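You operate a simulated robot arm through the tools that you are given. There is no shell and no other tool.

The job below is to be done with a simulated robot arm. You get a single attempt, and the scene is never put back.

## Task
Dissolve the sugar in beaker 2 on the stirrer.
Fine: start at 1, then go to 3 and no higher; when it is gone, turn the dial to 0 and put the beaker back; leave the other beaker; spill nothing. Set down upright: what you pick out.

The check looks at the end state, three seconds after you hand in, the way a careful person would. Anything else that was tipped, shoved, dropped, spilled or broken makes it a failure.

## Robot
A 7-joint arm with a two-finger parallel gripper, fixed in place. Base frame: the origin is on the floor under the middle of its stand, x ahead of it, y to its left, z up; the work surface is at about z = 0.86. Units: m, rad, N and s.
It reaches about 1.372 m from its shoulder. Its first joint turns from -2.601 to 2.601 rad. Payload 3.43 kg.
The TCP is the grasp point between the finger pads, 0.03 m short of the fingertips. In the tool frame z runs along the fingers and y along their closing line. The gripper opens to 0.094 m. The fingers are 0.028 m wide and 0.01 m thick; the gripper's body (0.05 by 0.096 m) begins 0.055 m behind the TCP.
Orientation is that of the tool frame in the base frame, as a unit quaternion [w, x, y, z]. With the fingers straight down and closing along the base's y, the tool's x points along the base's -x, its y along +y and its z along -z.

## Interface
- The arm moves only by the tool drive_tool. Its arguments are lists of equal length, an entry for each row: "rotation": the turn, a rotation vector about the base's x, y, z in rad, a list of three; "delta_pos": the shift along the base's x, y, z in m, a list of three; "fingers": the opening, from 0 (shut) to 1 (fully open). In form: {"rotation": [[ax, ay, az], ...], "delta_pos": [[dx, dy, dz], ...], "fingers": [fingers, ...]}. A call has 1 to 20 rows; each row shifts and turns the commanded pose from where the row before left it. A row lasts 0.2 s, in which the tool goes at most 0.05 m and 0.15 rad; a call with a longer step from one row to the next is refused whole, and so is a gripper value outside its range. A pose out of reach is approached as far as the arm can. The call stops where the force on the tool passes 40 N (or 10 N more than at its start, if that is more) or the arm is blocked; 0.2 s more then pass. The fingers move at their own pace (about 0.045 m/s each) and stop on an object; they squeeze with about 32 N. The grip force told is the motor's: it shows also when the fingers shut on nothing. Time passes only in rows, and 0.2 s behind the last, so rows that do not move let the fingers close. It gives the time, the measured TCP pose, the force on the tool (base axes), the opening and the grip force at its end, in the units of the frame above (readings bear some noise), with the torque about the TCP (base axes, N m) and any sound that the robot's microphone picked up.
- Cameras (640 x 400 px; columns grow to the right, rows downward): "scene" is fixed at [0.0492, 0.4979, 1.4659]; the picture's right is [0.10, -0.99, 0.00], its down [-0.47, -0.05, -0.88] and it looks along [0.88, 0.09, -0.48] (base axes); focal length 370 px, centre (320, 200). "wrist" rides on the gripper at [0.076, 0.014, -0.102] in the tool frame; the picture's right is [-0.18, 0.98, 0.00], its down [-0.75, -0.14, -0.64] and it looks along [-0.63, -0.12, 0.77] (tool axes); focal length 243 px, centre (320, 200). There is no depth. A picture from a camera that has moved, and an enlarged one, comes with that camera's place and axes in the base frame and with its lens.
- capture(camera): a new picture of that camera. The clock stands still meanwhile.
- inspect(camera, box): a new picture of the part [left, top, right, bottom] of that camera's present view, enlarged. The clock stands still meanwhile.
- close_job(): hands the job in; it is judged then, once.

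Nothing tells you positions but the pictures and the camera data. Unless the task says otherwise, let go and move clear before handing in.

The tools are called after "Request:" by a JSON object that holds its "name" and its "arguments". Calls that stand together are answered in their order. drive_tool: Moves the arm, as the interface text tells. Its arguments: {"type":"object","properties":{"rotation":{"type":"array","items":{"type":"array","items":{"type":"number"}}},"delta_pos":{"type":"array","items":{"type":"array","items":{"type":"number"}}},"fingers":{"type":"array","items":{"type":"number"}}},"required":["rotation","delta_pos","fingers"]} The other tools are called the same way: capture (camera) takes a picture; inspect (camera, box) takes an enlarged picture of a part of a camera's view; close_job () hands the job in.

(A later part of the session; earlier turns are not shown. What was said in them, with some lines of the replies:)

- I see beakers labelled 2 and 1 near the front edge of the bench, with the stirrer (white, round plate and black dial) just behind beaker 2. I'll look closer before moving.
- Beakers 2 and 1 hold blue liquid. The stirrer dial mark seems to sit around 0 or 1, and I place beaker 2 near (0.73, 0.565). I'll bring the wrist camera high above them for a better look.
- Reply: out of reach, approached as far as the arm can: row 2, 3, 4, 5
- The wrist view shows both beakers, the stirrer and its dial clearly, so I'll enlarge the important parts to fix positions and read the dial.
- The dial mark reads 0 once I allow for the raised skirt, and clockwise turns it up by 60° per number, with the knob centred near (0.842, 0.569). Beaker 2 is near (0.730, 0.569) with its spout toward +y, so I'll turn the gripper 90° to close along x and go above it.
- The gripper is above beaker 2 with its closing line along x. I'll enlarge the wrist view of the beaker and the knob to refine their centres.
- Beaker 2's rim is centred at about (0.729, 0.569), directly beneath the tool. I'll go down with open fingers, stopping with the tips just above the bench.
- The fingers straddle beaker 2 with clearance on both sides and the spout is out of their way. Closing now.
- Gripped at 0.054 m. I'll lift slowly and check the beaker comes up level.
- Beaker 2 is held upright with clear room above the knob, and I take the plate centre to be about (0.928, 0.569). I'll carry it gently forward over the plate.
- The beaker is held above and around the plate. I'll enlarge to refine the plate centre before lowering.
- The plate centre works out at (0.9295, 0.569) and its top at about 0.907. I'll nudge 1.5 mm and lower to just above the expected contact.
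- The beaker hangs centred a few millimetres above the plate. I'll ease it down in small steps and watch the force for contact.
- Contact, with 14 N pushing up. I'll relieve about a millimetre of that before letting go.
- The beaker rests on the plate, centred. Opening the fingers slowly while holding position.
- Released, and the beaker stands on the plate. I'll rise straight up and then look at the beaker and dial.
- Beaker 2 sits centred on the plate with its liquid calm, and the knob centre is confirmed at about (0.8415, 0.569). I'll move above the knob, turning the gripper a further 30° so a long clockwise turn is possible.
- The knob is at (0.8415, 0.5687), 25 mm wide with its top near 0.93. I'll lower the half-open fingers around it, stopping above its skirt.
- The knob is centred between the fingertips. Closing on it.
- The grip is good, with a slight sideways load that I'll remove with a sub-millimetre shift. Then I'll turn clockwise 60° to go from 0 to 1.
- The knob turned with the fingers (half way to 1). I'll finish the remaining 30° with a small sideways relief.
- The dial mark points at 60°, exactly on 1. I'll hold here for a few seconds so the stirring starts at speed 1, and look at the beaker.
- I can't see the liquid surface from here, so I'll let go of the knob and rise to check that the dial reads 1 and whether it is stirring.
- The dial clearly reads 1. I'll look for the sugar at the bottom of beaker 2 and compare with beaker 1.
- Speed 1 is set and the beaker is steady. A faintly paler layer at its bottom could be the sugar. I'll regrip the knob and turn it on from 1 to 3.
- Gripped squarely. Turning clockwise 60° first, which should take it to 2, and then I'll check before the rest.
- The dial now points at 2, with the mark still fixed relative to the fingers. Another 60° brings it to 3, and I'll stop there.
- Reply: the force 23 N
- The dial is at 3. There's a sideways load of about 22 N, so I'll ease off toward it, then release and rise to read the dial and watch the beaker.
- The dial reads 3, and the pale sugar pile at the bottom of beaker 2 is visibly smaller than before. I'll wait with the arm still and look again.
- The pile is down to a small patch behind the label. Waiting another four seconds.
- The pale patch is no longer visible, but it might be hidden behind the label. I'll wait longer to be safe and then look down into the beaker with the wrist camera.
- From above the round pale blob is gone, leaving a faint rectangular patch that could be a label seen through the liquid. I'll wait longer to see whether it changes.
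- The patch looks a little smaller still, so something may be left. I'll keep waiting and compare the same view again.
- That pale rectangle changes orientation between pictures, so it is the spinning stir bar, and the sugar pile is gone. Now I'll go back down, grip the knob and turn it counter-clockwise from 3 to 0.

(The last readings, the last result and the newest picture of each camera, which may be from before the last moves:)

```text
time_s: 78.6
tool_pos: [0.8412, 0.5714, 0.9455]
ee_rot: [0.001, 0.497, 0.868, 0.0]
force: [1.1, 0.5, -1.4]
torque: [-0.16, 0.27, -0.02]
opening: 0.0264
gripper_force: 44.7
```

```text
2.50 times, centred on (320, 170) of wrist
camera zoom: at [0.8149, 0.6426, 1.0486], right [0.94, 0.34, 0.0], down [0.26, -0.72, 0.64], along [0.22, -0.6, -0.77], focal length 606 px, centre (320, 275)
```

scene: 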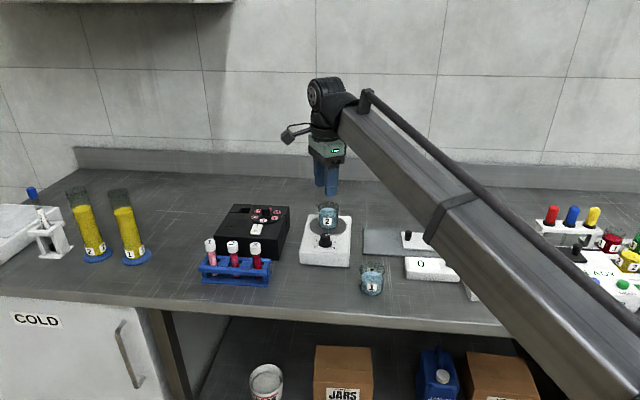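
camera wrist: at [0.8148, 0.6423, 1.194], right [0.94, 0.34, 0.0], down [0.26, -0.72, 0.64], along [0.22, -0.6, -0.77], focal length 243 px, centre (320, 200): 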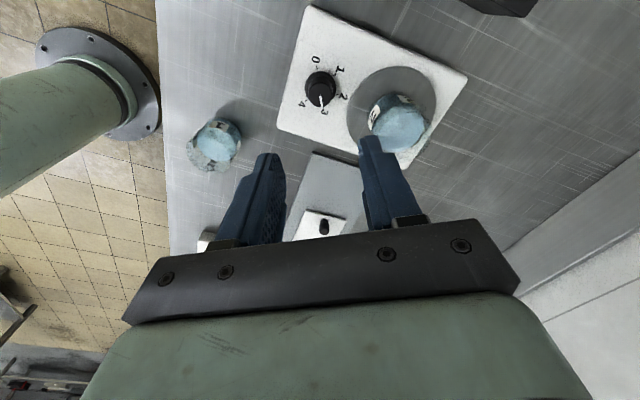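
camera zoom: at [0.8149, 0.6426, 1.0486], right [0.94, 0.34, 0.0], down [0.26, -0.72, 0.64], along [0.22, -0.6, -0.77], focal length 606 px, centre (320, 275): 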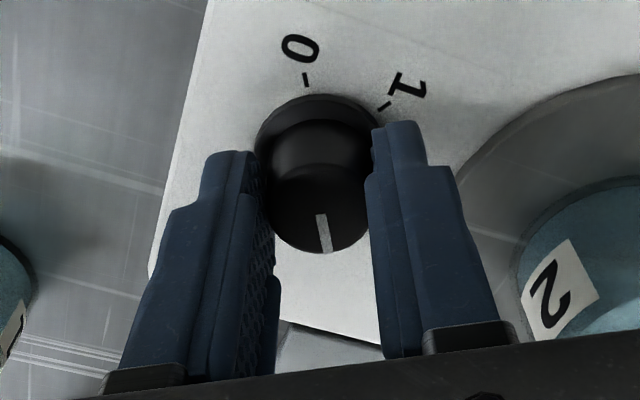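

Gripped with almost no side load. Turning counter-clockwise 120° first, toward 1.

Request:
{"name": "drive_tool", "arguments": {"rotation": [[0, 0, 0.1309], [0, 0, 0.1309], [0, 0, 0.1309], [0, 0, 0.1309], [0, 0, 0.1309], [0, 0, 0.1309], [0, 0, 0.1309], [0, 0, 0.1309], [0, 0, 0]], "delta_pos": [[0, 0, 0], [0, 0, 0], [0, 0, 0], [0, 0, 0], [0, 0, 0], [0, 0, 0], [0, 0, 0], [0, 0, 0], [0, 0, 0]], "fingers": [0.1, 0.1, 0.1, 0.1, 0.1, 0.1, 0.1, 0.1, 0.1]}}

Request:
{"name": "drive_tool", "arguments": {"rotation": [[0, 0, 0.1309], [0, 0, 0.1309], [0, 0, 0.1309], [0, 0, 0.1309], [0, 0, 0.1309], [0, 0, 0.1309], [0, 0, 0.1309], [0, 0, 0.1309], [0, 0, 0]], "delta_pos": [[0, 0, 0], [0, 0, 0], [0, 0, 0], [0, 0, 0], [0, 0, 0], [0, 0, 0], [0, 0, 0], [0, 0, 0], [0, 0, 0]], "fingers": [0.1, 0.1, 0.1, 0.1, 0.1, 0.1, 0.1, 0.1, 0.1]}}

Request:
{"name": "inspect", "arguments": {"camera": "wrist", "box": [230, 90, 410, 250]}}

Request:
{"name": "inspect", "arguments": {"camera": "scene", "box": [285, 175, 385, 265]}}

```text
time_s: 80.6
tool_pos: [0.842, 0.5702, 0.9462]
ee_rot: [0.0, -0.004, 1.0, 0.0]
force: [-6.0, -8.9, 0.4]
torque: [0.2, -0.26, -0.02]
opening: 0.0264
gripper_force: 44.5
```

```text
time_s: 82.6
tool_pos: [0.8415, 0.57, 0.9461]
ee_rot: [0.0, -0.503, 0.864, -0.001]
force: [-6.4, -20.9, -3.2]
torque: [-0.25, 0.33, 0.01]
opening: 0.0264
gripper_force: 44.8
```

```text
2.50 times, centred on (320, 170) of wrist
camera zoom: at [0.7912, 0.5092, 1.0487], right [-0.76, 0.65, 0.0], down [0.49, 0.59, 0.64], along [0.41, 0.49, -0.77], focal length 606 px, centre (320, 275)
```

zoom: 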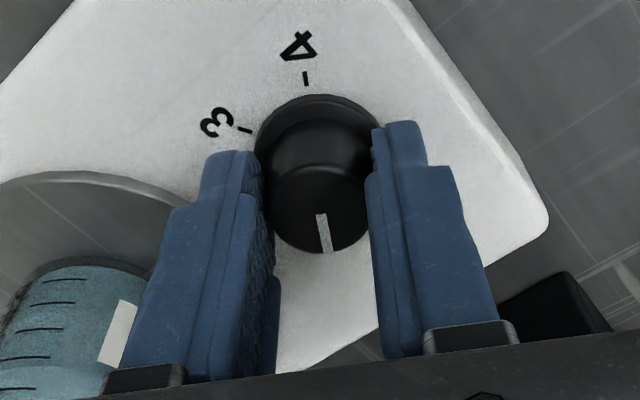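

```text
4.44 times, centred on (335, 220) of scene
camera zoom: at [0.0492, 0.4979, 1.4659], right [0.1, -0.99, 0.0], down [-0.47, -0.05, -0.88], along [0.88, 0.09, -0.48], focal length 1643 px, centre (253, 111)
```

zoom: 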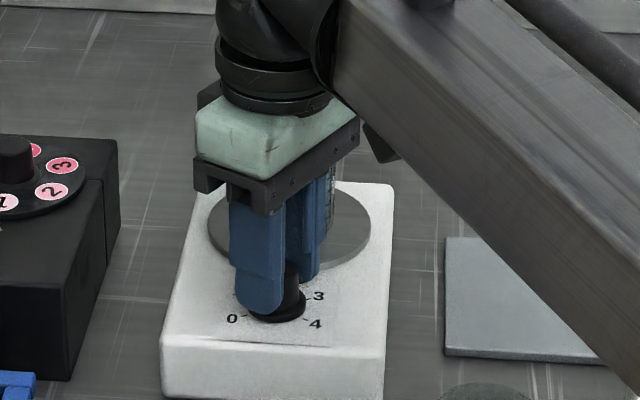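

The dial is back at about 1. I'll relieve the side load and turn the last 60° to 0.

Request:
{"name": "drive_tool", "arguments": {"rotation": [[0, 0, 0], [0, 0, 0.13], [0, 0, 0.13], [0, 0, 0.13], [0, 0, 0.13], [0, 0, 0.13], [0, 0, 0.13], [0, 0, 0.13], [0, 0, 0.13], [0, 0, 0]], "delta_pos": [[-0.0002, -0.0008, 0], [0, 0, 0], [0, 0, 0], [0, 0, 0], [0, 0, 0], [0, 0, 0], [0, 0, 0], [0, 0, 0], [0, 0, 0], [0, 0, 0]], "fingers": [0.1, 0.1, 0.1, 0.1, 0.1, 0.1, 0.1, 0.1, 0.1, 0.1]}}

Request:
{"name": "inspect", "arguments": {"camera": "wrist", "box": [230, 90, 410, 250]}}

Request:
{"name": "inspect", "arguments": {"camera": "scene", "box": [285, 175, 385, 265]}}

```text
time_s: 84.8
tool_pos: [0.8424, 0.5695, 0.9456]
ee_rot: [0.0, 0.866, -0.5, 0.0]
force: [7.3, -16.0, 1.3]
torque: [-0.03, 0.41, 0.04]
opening: 0.0267
gripper_force: 45.1
```

```text
2.50 times, centred on (320, 170) of wrist
camera zoom: at [0.8676, 0.4953, 1.0486], right [-0.94, -0.33, 0.0], down [-0.26, 0.72, 0.64], along [-0.21, 0.61, -0.77], focal length 606 px, centre (320, 275)
```

zoom: 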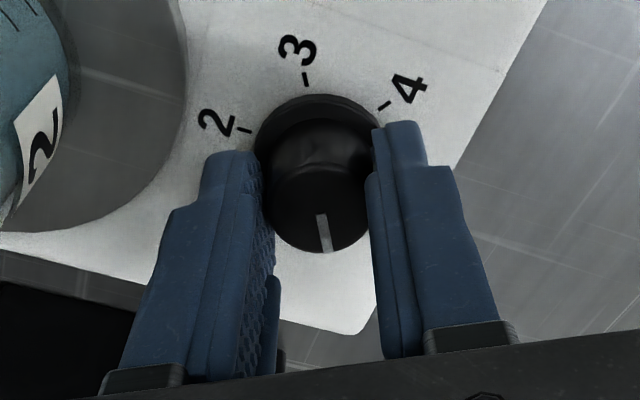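

```text
4.44 times, centred on (335, 220) of scene
camera zoom: at [0.0492, 0.4979, 1.4659], right [0.1, -0.99, 0.0], down [-0.47, -0.05, -0.88], along [0.88, 0.09, -0.48], focal length 1643 px, centre (253, 111)
```

zoom: 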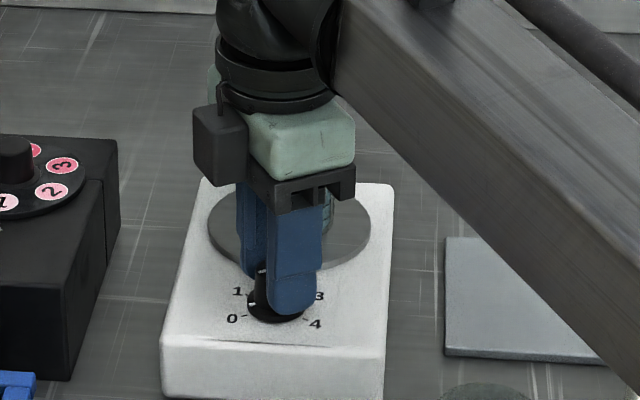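

The mark is back where it was for 0. I'll ease the side load, release, rise and read the dial.

Request:
{"name": "drive_tool", "arguments": {"rotation": [[0, 0, 0], [0, 0, 0], [0, 0, 0], [0, 0, 0], [0, 0, 0], [0, 0, 0], [0, 0, 0], [0, 0, 0], [0, 0, 0], [0, 0, 0]], "delta_pos": [[0.0003, -0.0007, 0], [0, 0, 0], [0, 0, 0], [0, 0, 0], [0, 0, 0], [0, 0, 0.01], [0, 0, 0.025], [0, 0, 0.035], [0, 0, 0.035], [0, 0, 0]], "fingers": [0.1, 0.1, 0.35, 0.45, 0.5, 0.5, 0.5, 0.5, 0.5, 0.5]}}

Request:
{"name": "capture", "arguments": {"camera": "wrist"}}

Request:
{"name": "inspect", "arguments": {"camera": "wrist", "box": [270, 55, 370, 135]}}

Request:
{"name": "inspect", "arguments": {"camera": "scene", "box": [310, 225, 342, 255]}}

Request:
{"name": "inspect", "arguments": {"camera": "scene", "box": [285, 175, 385, 265]}}

```text
time_s: 87.0
tool_pos: [0.8405, 0.5693, 1.051]
ee_rot: [0.0, 0.866, -0.5, 0.0]
force: [0.2, 0.4, 0.6]
torque: [-0.02, 0.0, 0.01]
opening: 0.0471
gripper_force: 0.0
```

```text
taken
camera wrist: at [0.8664, 0.4953, 1.1535], right [-0.94, -0.33, 0.0], down [-0.25, 0.72, 0.64], along [-0.21, 0.61, -0.77], focal length 243 px, centre (320, 200)
```

wrist: 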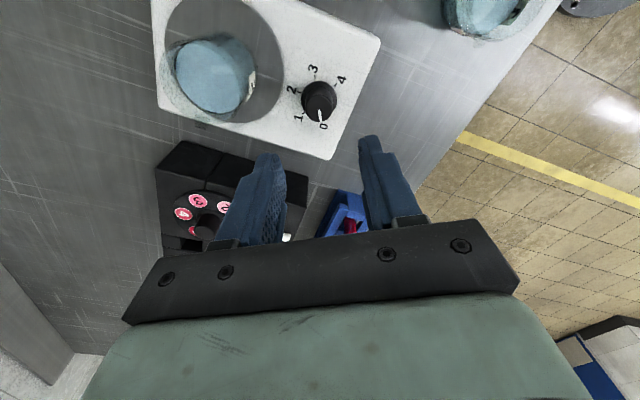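

```text
5.00 times, centred on (320, 95) of wrist
camera zoom: at [0.8664, 0.4953, 1.1535], right [-0.94, -0.33, 0.0], down [-0.25, 0.72, 0.64], along [-0.21, 0.61, -0.77], focal length 1213 px, centre (320, 725)
```

zoom: 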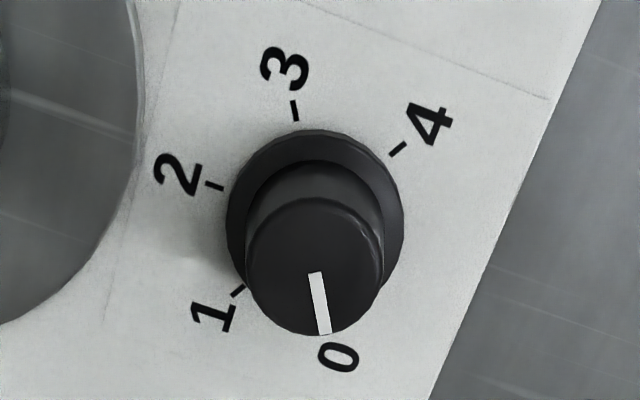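

```text
13.33 times, centred on (326, 240) of scene
camera zoom: at [0.0492, 0.4979, 1.4659], right [0.1, -0.99, 0.0], down [-0.47, -0.05, -0.88], along [0.88, 0.09, -0.48], focal length 4930 px, centre (240, -333)
```

zoom: 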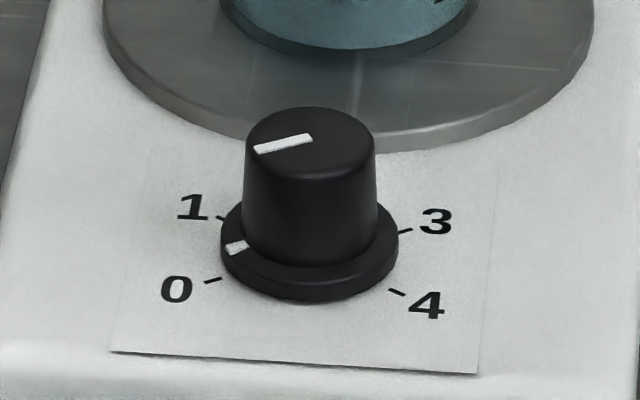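

```text
4.44 times, centred on (335, 220) of scene
camera zoom: at [0.0492, 0.4979, 1.4659], right [0.1, -0.99, 0.0], down [-0.47, -0.05, -0.88], along [0.88, 0.09, -0.48], focal length 1643 px, centre (253, 111)
```

zoom: 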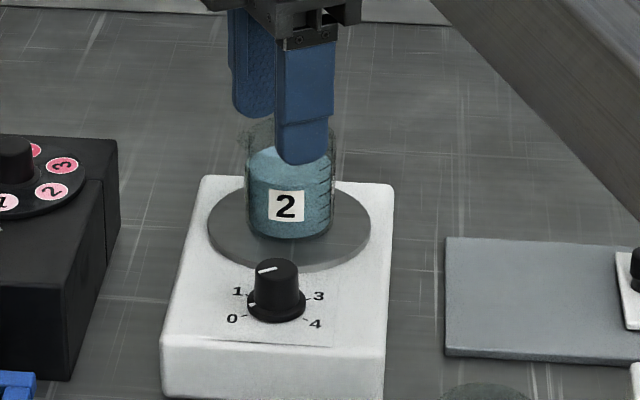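

The dial looks identical to the starting picture, so it is at 0. Next I'll move back above beaker 2, turn the gripper to close along x again, and check that the stirring has stopped and the beaker hasn't moved.

Request:
{"name": "drive_tool", "arguments": {"rotation": [[0, 0, 0], [0, 0, -0.1309], [0, 0, -0.1309], [0, 0, -0.1309], [0, 0, -0.1309], [0, 0, 0], [0, 0, 0]], "delta_pos": [[0, 0, 0.02], [0.018, 0, 0.02], [0.022, 0, 0], [0.022, 0, 0], [0.018, 0, 0], [0.0083, 0, 0], [0, 0, 0]], "fingers": [0.5, 0.6, 0.7, 0.85, 0.85, 0.85, 0.85]}}

Request:
{"name": "capture", "arguments": {"camera": "wrist"}}

Request:
{"name": "inspect", "arguments": {"camera": "wrist", "box": [265, 25, 435, 145]}}

Request:
{"name": "inspect", "arguments": {"camera": "scene", "box": [300, 185, 370, 255]}}

```text
time_s: 88.6
tool_pos: [0.9317, 0.5685, 1.0905]
ee_rot: [0.0, -0.706, 0.708, 0.0]
force: [0.6, 0.7, -0.4]
torque: [0.0, 0.0, -0.02]
opening: 0.0798
gripper_force: 0.1
```

```text
taken
camera wrist: at [0.9155, 0.4919, 1.193], right [-0.98, 0.19, 0.0], down [0.14, 0.75, 0.64], along [0.12, 0.63, -0.77], focal length 243 px, centre (320, 200)
```

wrist: 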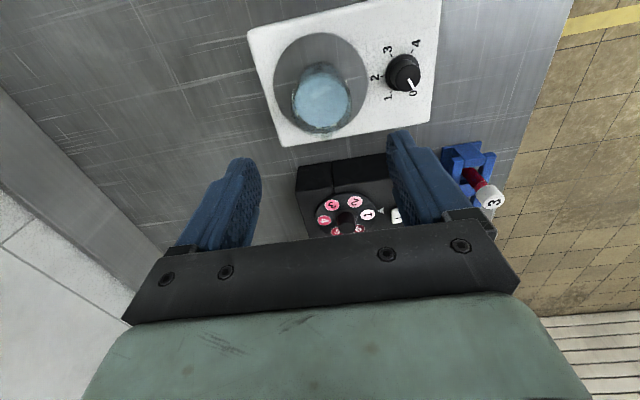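

```text
3.33 times, centred on (350, 85) of wrist
camera zoom: at [0.9155, 0.4919, 1.193], right [-0.98, 0.19, 0.0], down [0.14, 0.75, 0.64], along [0.12, 0.63, -0.77], focal length 809 px, centre (220, 583)
```

zoom: 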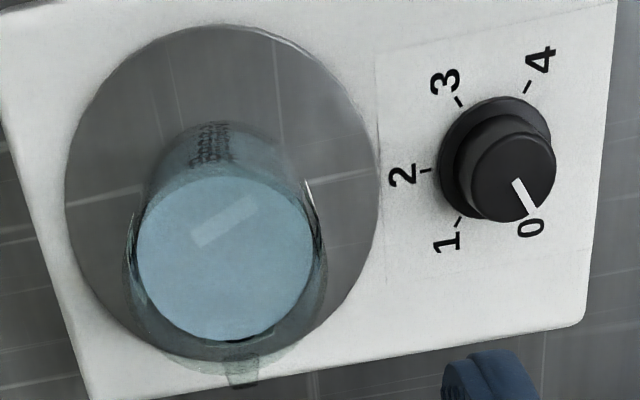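

```text
5.71 times, centred on (335, 220) of scene
camera zoom: at [0.0492, 0.4979, 1.4659], right [0.1, -0.99, 0.0], down [-0.47, -0.05, -0.88], along [0.88, 0.09, -0.48], focal length 2113 px, centre (234, 86)
```

zoom: 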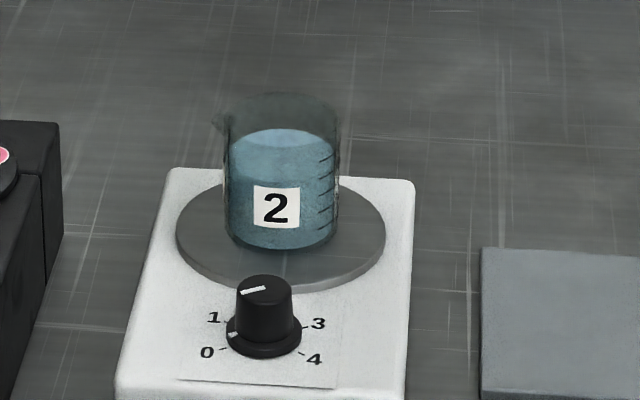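

The sugar has gone and only the stir bar shows. I'll lower the open fingers around the beaker, with a 1 mm correction in x.

Request:
{"name": "drive_tool", "arguments": {"rotation": [[0, 0, 0], [0, 0, 0], [0, 0, 0], [0, 0, 0], [0, 0, 0], [0, 0, 0], [0, 0, 0], [0, 0, 0], [0, 0, 0]], "delta_pos": [[-0.001, 0, 0], [0, 0, -0.02], [0, 0, -0.025], [0, 0, -0.025], [0, 0, -0.025], [0, 0, -0.02], [0, 0, -0.015], [0, 0, -0.01], [0, 0, 0]], "fingers": [0.85, 0.85, 0.85, 0.85, 0.85, 0.85, 0.85, 0.85, 0.85]}}

Request:
{"name": "capture", "arguments": {"camera": "wrist"}}

Request:
{"name": "inspect", "arguments": {"camera": "scene", "box": [295, 185, 375, 255]}}

```text
time_s: 90.6
tool_pos: [0.9288, 0.5689, 0.9501]
ee_rot: [0.001, -0.707, 0.707, 0.0]
force: [0.1, 0.2, -0.1]
torque: [0.01, 0.01, 0.02]
opening: 0.0799
gripper_force: 0.0
```

```text
taken
camera wrist: at [0.9142, 0.4913, 1.0529], right [-0.98, 0.18, 0.0], down [0.14, 0.75, 0.64], along [0.12, 0.63, -0.77], focal length 243 px, centre (320, 200)
```

wrist: 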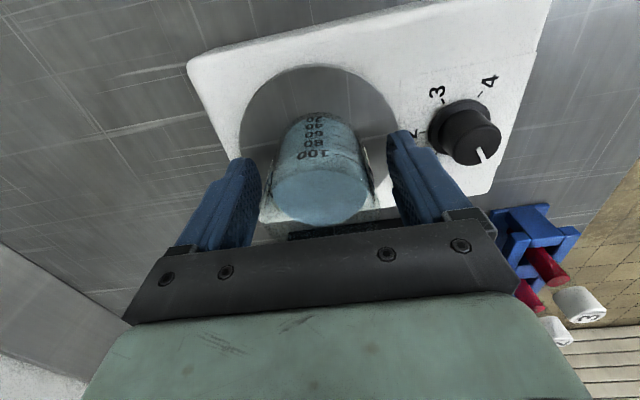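

```text
5.71 times, centred on (335, 220) of scene
camera zoom: at [0.0492, 0.4979, 1.4659], right [0.1, -0.99, 0.0], down [-0.47, -0.05, -0.88], along [0.88, 0.09, -0.48], focal length 2113 px, centre (234, 86)
```

zoom: 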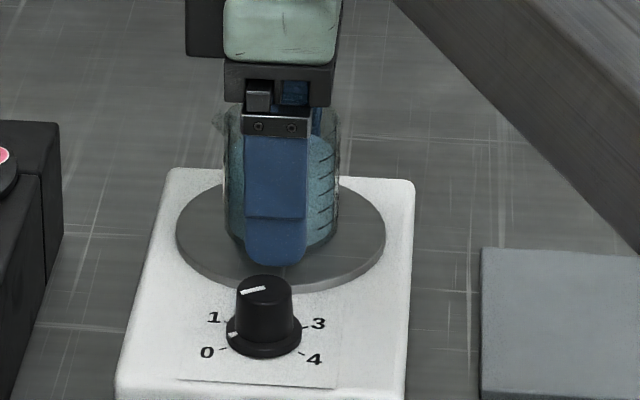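

The fingers straddle beaker 2 as they did when I set it down. Closing and then lifting slowly.

Request:
{"name": "drive_tool", "arguments": {"rotation": [[0, 0, 0], [0, 0, 0], [0, 0, 0], [0, 0, 0], [0, 0, 0]], "delta_pos": [[0, 0, 0], [0, 0, 0], [0, 0, 0], [0, 0, 0], [0, 0, 0]], "fingers": [0.7, 0.6, 0.5, 0.4, 0.4]}}

Request:
{"name": "drive_tool", "arguments": {"rotation": [[0, 0, 0], [0, 0, 0], [0, 0, 0], [0, 0, 0], [0, 0, 0], [0, 0, 0], [0, 0, 0], [0, 0, 0], [0, 0, 0], [0, 0, 0]], "delta_pos": [[0, 0, 0.002], [0, 0, 0.004], [0, 0, 0.006], [0, 0, 0.008], [0, 0, 0.009], [0, 0, 0.009], [0, 0, 0.008], [0, 0, 0.004], [0, 0, 0.002], [0, 0, 0]], "fingers": [0.4, 0.4, 0.4, 0.4, 0.4, 0.4, 0.4, 0.4, 0.4, 0.4]}}

Request:
{"name": "capture", "arguments": {"camera": "wrist"}}

Request:
{"name": "inspect", "arguments": {"camera": "scene", "box": [270, 160, 400, 290]}}

```text
time_s: 91.8
tool_pos: [0.9301, 0.5681, 0.9505]
ee_rot: [0.0, 0.707, -0.707, 0.001]
force: [0.9, 1.0, 1.0]
torque: [-0.05, 0.01, 0.01]
opening: 0.0542
gripper_force: 32.3
```

```text
time_s: 94.0
tool_pos: [0.9289, 0.5687, 1.003]
ee_rot: [0.001, -0.707, 0.708, 0.0]
force: [0.6, -0.4, -1.4]
torque: [0.01, 0.0, 0.01]
opening: 0.054
gripper_force: 31.4
```

```text
taken
camera wrist: at [0.9144, 0.4921, 1.1054], right [-0.98, 0.18, 0.0], down [0.14, 0.75, 0.64], along [0.12, 0.63, -0.77], focal length 243 px, centre (320, 200)
```

wrist: 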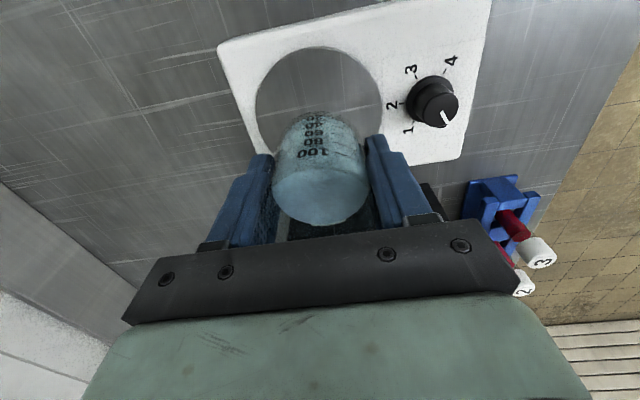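

```text
3.08 times, centred on (335, 225) of scene
camera zoom: at [0.0492, 0.4979, 1.4659], right [0.1, -0.99, 0.0], down [-0.47, -0.05, -0.88], along [0.88, 0.09, -0.48], focal length 1138 px, centre (274, 123)
```

zoom: 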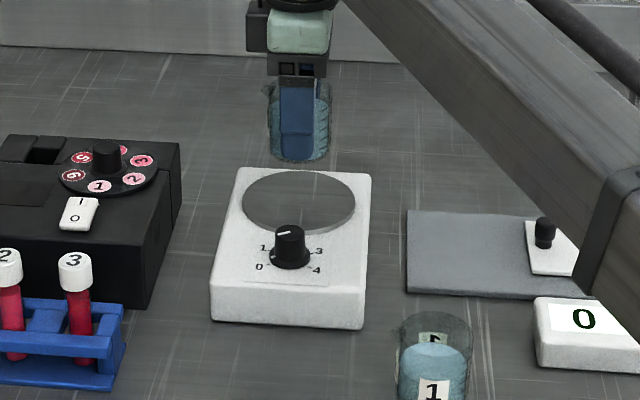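

Lifted level and clear of the knob. Carrying it gently back by 0.200 m in x to its original spot.

Request:
{"name": "drive_tool", "arguments": {"rotation": [[0, 0, 0], [0, 0, 0], [0, 0, 0], [0, 0, 0], [0, 0, 0], [0, 0, 0], [0, 0, 0], [0, 0, 0], [0, 0, 0], [0, 0, 0], [0, 0, 0], [0, 0, 0], [0, 0, 0], [0, 0, 0], [0, 0, 0], [0, 0, 0], [0, 0, 0], [0, 0, 0], [0, 0, 0]], "delta_pos": [[-0.003, 0, 0], [-0.006, 0, 0], [-0.009, 0, 0], [-0.012, 0, 0], [-0.014, 0, 0], [-0.014, 0, 0], [-0.014, 0, 0], [-0.014, 0, 0], [-0.014, 0, 0], [-0.014, 0, 0], [-0.014, 0, 0], [-0.014, 0, 0], [-0.014, 0, 0], [-0.014, 0, 0], [-0.012, 0, 0], [-0.009, 0, 0], [-0.006, 0, 0], [-0.003, 0, 0], [0, 0, 0]], "fingers": [0.4, 0.4, 0.4, 0.4, 0.4, 0.4, 0.4, 0.4, 0.4, 0.4, 0.4, 0.4, 0.4, 0.4, 0.4, 0.4, 0.4, 0.4, 0.4]}}

Request:
{"name": "capture", "arguments": {"camera": "wrist"}}

Request:
{"name": "inspect", "arguments": {"camera": "scene", "box": [270, 190, 430, 310]}}

```text
time_s: 98.0
tool_pos: [0.7285, 0.5687, 1.0023]
ee_rot: [0.001, -0.707, 0.708, 0.0]
force: [0.4, 0.1, -0.1]
torque: [0.01, 0.0, 0.0]
opening: 0.0539
gripper_force: 32.4
```

```text
taken
camera wrist: at [0.7143, 0.492, 1.1052], right [-0.98, 0.18, 0.0], down [0.14, 0.75, 0.64], along [0.12, 0.63, -0.77], focal length 243 px, centre (320, 200)
```

wrist: 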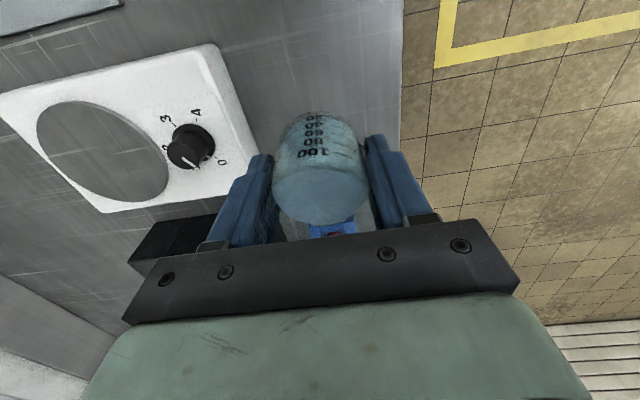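

```text
3.33 times, centred on (350, 250) of scene
camera zoom: at [0.0492, 0.4979, 1.4659], right [0.1, -0.99, 0.0], down [-0.47, -0.05, -0.88], along [0.88, 0.09, -0.48], focal length 1232 px, centre (220, 33)
```

zoom: 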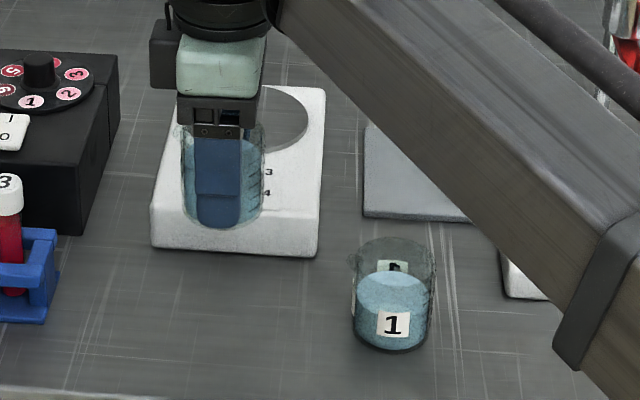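

The beaker is over its original spot. I'll lower it to about 4 mm above the bench, then ease down.

Request:
{"name": "drive_tool", "arguments": {"rotation": [[0, 0, 0], [0, 0, 0], [0, 0, 0], [0, 0, 0], [0, 0, 0], [0, 0, 0], [0, 0, 0], [0, 0, 0], [0, 0, 0], [0, 0, 0], [0, 0, 0], [0, 0, 0]], "delta_pos": [[0, 0, -0.003], [0, 0, -0.006], [0, 0, -0.01], [0, 0, -0.012], [0, 0, -0.012], [0, 0, -0.012], [0, 0, -0.012], [0, 0, -0.012], [0, 0, -0.01], [0, 0, -0.006], [0, 0, -0.003], [0, 0, 0]], "fingers": [0.4, 0.4, 0.4, 0.4, 0.4, 0.4, 0.4, 0.4, 0.4, 0.4, 0.4, 0.4]}}

Request:
{"name": "inspect", "arguments": {"camera": "scene", "box": [270, 190, 430, 310]}}

```text
time_s: 100.6
tool_pos: [0.7294, 0.5692, 0.9045]
ee_rot: [0.0, 0.707, -0.707, -0.001]
force: [-0.1, -0.3, -1.7]
torque: [0.0, -0.02, -0.02]
opening: 0.0542
gripper_force: 32.2
```

```text
3.33 times, centred on (350, 250) of scene
camera zoom: at [0.0492, 0.4979, 1.4659], right [0.1, -0.99, 0.0], down [-0.47, -0.05, -0.88], along [0.88, 0.09, -0.48], focal length 1232 px, centre (220, 33)
```

zoom: 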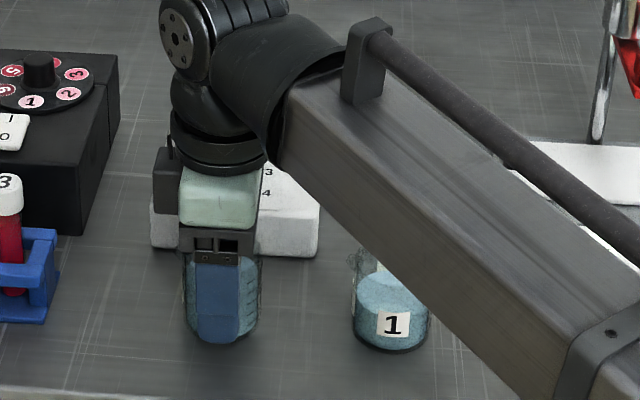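

Request:
{"name": "drive_tool", "arguments": {"rotation": [[0, 0, 0], [0, 0, 0], [0, 0, 0], [0, 0, 0]], "delta_pos": [[0, 0, -0.001], [0, 0, -0.001], [0, 0, -0.0005], [0, 0, 0]], "fingers": [0.4, 0.4, 0.4, 0.4]}}

```text
time_s: 101.6
tool_pos: [0.7284, 0.5689, 0.9015]
ee_rot: [0.0, -0.707, 0.708, -0.001]
force: [0.1, 0.1, -1.0]
torque: [0.01, 0.01, 0.01]
opening: 0.0542
gripper_force: 31.8
```

No contact yet at 0.9015. Continuing in half-millimetre steps.

Request:
{"name": "drive_tool", "arguments": {"rotation": [[0, 0, 0], [0, 0, 0], [0, 0, 0]], "delta_pos": [[0, 0, -0.0005], [0, 0, -0.0005], [0, 0, 0]], "fingers": [0.4, 0.4, 0.4]}}

```text
time_s: 102.4
tool_pos: [0.7302, 0.5705, 0.9011]
ee_rot: [0.0, -0.707, 0.707, 0.001]
force: [-0.1, -0.7, -2.2]
torque: [0.02, 0.0, -0.01]
opening: 0.054
gripper_force: 32.3
```

Request:
{"name": "drive_tool", "arguments": {"rotation": [[0, 0, 0], [0, 0, 0], [0, 0, 0]], "delta_pos": [[0, 0, -0.0005], [0, 0, -0.0005], [0, 0, 0]], "fingers": [0.4, 0.4, 0.4]}}

```text
time_s: 103.2
tool_pos: [0.7284, 0.5701, 0.8999]
ee_rot: [-0.001, -0.707, 0.707, 0.0]
force: [-0.3, 2.2, 4.5]
torque: [0.03, 0.09, -0.04]
opening: 0.0542
gripper_force: 32.1
```

Light contact with the bench (about 4.5 N up). Releasing now.

Request:
{"name": "drive_tool", "arguments": {"rotation": [[0, 0, 0], [0, 0, 0], [0, 0, 0], [0, 0, 0], [0, 0, 0], [0, 0, 0]], "delta_pos": [[0, 0, 0], [0, 0, 0], [0, 0, 0], [0, 0, 0], [0, 0, 0], [0, 0, 0]], "fingers": [0.6, 0.7, 0.8, 0.9, 0.95, 0.95]}}

Request:
{"name": "capture", "arguments": {"camera": "wrist"}}

Request:
{"name": "inspect", "arguments": {"camera": "scene", "box": [270, 190, 430, 310]}}

```text
time_s: 104.6
tool_pos: [0.7294, 0.5686, 0.8999]
ee_rot: [0.0, 0.707, -0.707, 0.0]
force: [0.0, 1.4, 0.3]
torque: [-0.03, 0.04, 0.01]
opening: 0.0893
gripper_force: 0.0
```

```text
taken
camera wrist: at [0.7143, 0.492, 1.003], right [-0.98, 0.18, 0.0], down [0.14, 0.75, 0.64], along [0.12, 0.63, -0.77], focal length 243 px, centre (320, 200)
```

wrist: 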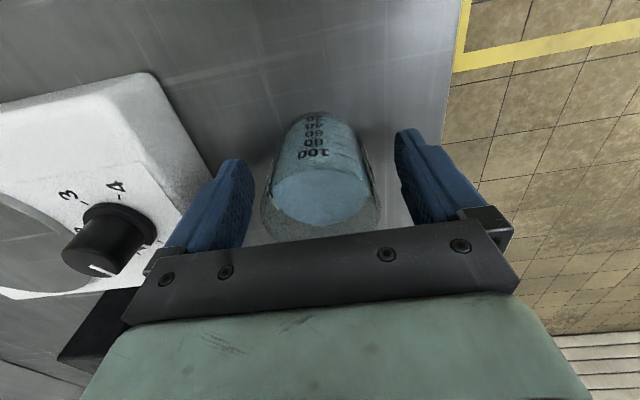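

```text
3.33 times, centred on (350, 250) of scene
camera zoom: at [0.0492, 0.4979, 1.4659], right [0.1, -0.99, 0.0], down [-0.47, -0.05, -0.88], along [0.88, 0.09, -0.48], focal length 1232 px, centre (220, 33)
```

zoom: 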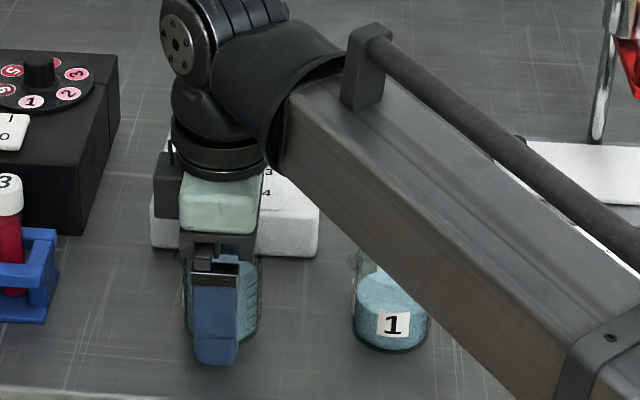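

Beaker 2 stands free on the bench. I'll rise straight up and clear, then check everything.

Request:
{"name": "drive_tool", "arguments": {"rotation": [[0, 0, 0], [0, 0, 0], [0, 0, 0], [0, 0, 0], [0, 0, 0], [0, 0, 0], [0, 0, 0], [0, 0, 0], [0, 0, 0], [0, 0, 0], [0, 0, 0]], "delta_pos": [[0, 0, 0.005], [0, 0, 0.015], [0, 0, 0.025], [0, 0, 0.03], [0, 0, 0.03], [0, 0, 0.03], [0, 0, 0.03], [0, 0, 0.03], [0, 0, 0.03], [0, 0, 0.02], [0, 0, 0]], "fingers": [0.95, 0.95, 0.95, 0.95, 0.95, 0.95, 0.95, 0.95, 0.95, 0.95, 0.95]}}

Request:
{"name": "capture", "arguments": {"camera": "scene"}}

Request:
{"name": "inspect", "arguments": {"camera": "scene", "box": [270, 190, 430, 310]}}

Request:
{"name": "capture", "arguments": {"camera": "wrist"}}

Request:
{"name": "inspect", "arguments": {"camera": "scene", "box": [300, 255, 345, 300]}}

```text
time_s: 107.0
tool_pos: [0.728, 0.5691, 1.1434]
ee_rot: [0.0, -0.707, 0.708, 0.001]
force: [-0.4, -0.4, -0.3]
torque: [0.01, -0.03, 0.01]
opening: 0.0894
gripper_force: 0.0
```

```text
taken
```

scene: 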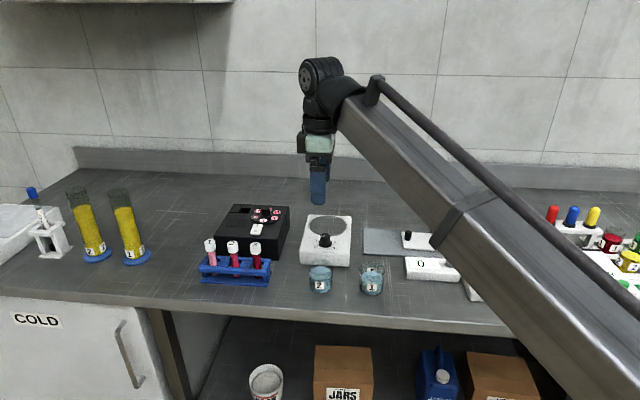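

```text
3.33 times, centred on (350, 250) of scene
camera zoom: at [0.0492, 0.4979, 1.4659], right [0.1, -0.99, 0.0], down [-0.47, -0.05, -0.88], along [0.88, 0.09, -0.48], focal length 1232 px, centre (220, 33)
```

zoom: 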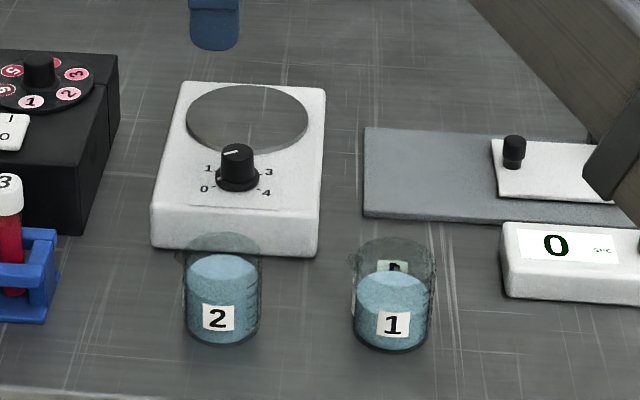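

```text
taken
camera wrist: at [0.7138, 0.4922, 1.2477], right [-0.98, 0.18, 0.0], down [0.14, 0.75, 0.64], along [0.12, 0.63, -0.77], focal length 243 px, centre (320, 200)
```

wrist: 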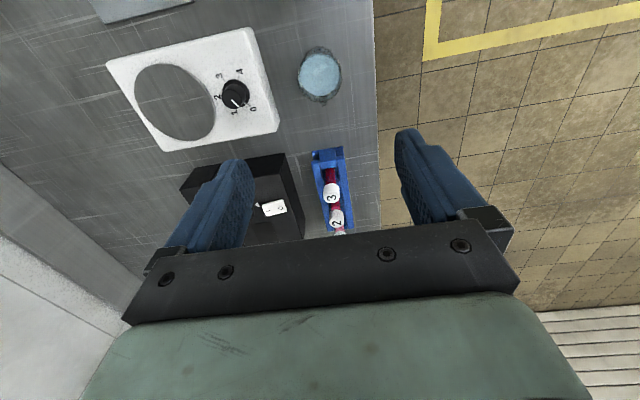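

```text
8.89 times, centred on (322, 278) of scene
camera zoom: at [0.0492, 0.4979, 1.4659], right [0.1, -0.99, 0.0], down [-0.47, -0.05, -0.88], along [0.88, 0.09, -0.48], focal length 3287 px, centre (298, -489)
```

zoom: 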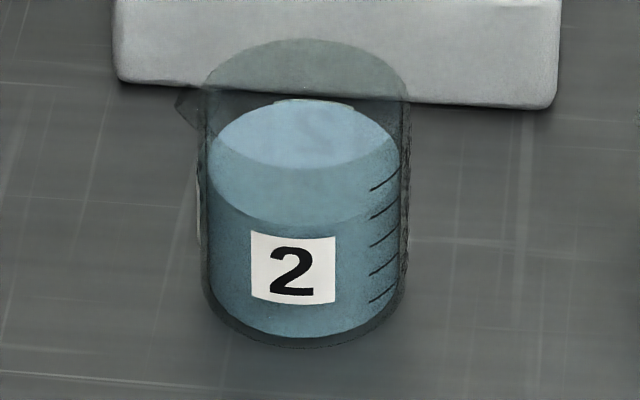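

Request:
{"name": "inspect", "arguments": {"camera": "wrist", "box": [285, 35, 357, 110]}}

Request:
{"name": "inspect", "arguments": {"camera": "wrist", "box": [195, 60, 275, 130]}}

```text
5.33 times, centred on (321, 72) of wrist
camera zoom: at [0.7138, 0.4922, 1.2477], right [-0.98, 0.18, 0.0], down [0.14, 0.75, 0.64], along [0.12, 0.63, -0.77], focal length 1294 px, centre (315, 880)
```

zoom: 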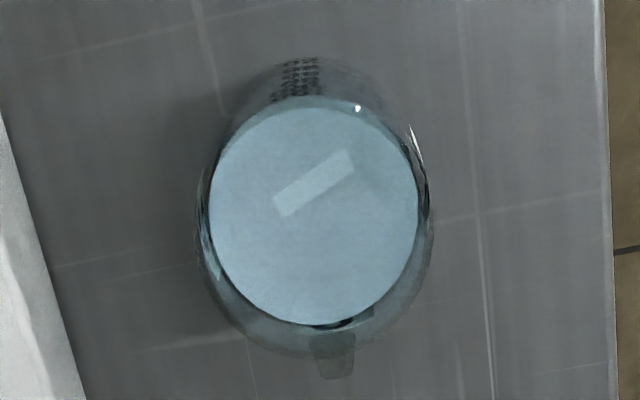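

```text
5.71 times, centred on (235, 95) of wrist
camera zoom: at [0.7138, 0.4922, 1.2477], right [-0.98, 0.18, 0.0], down [0.14, 0.75, 0.64], along [0.12, 0.63, -0.77], focal length 1386 px, centre (806, 800)
```

zoom: 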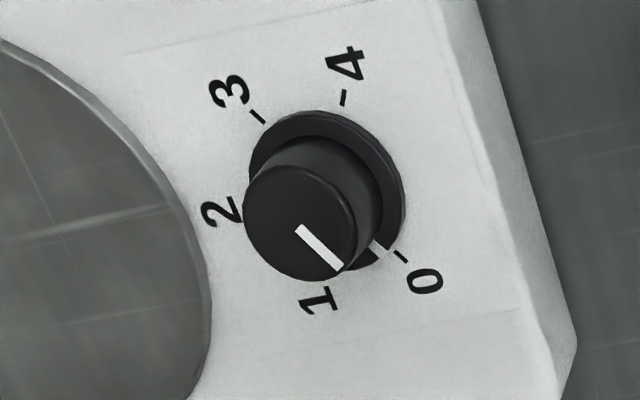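

Beaker 2 is upright at its original spot, with clear liquid and only the stir bar at the bottom. The dial mark lines up with 0, beaker 1 hasn't moved, nothing has spilled and the gripper is clear, so I'm handing in.

Request:
{"name": "close_job", "arguments": {}}

```text
The job is handed in.
```

The sugar in beaker 2 is dissolved, and the beaker is back upright on its original spot. In the last pictures only the stir bar shows at the bottom.

- **Stirring:** I set the dial to 1 for about 9 s, then to 3. I let it stir there until no sugar was left, and never went above 3.
- **Dial:** it is back at 0, with the mark lined up as it was at the start.
- **Everything else:** I didn't touch beaker 1, and nothing looks spilled or moved. The gripper is open and clear.

The job is handed in, but no result has come back yet.
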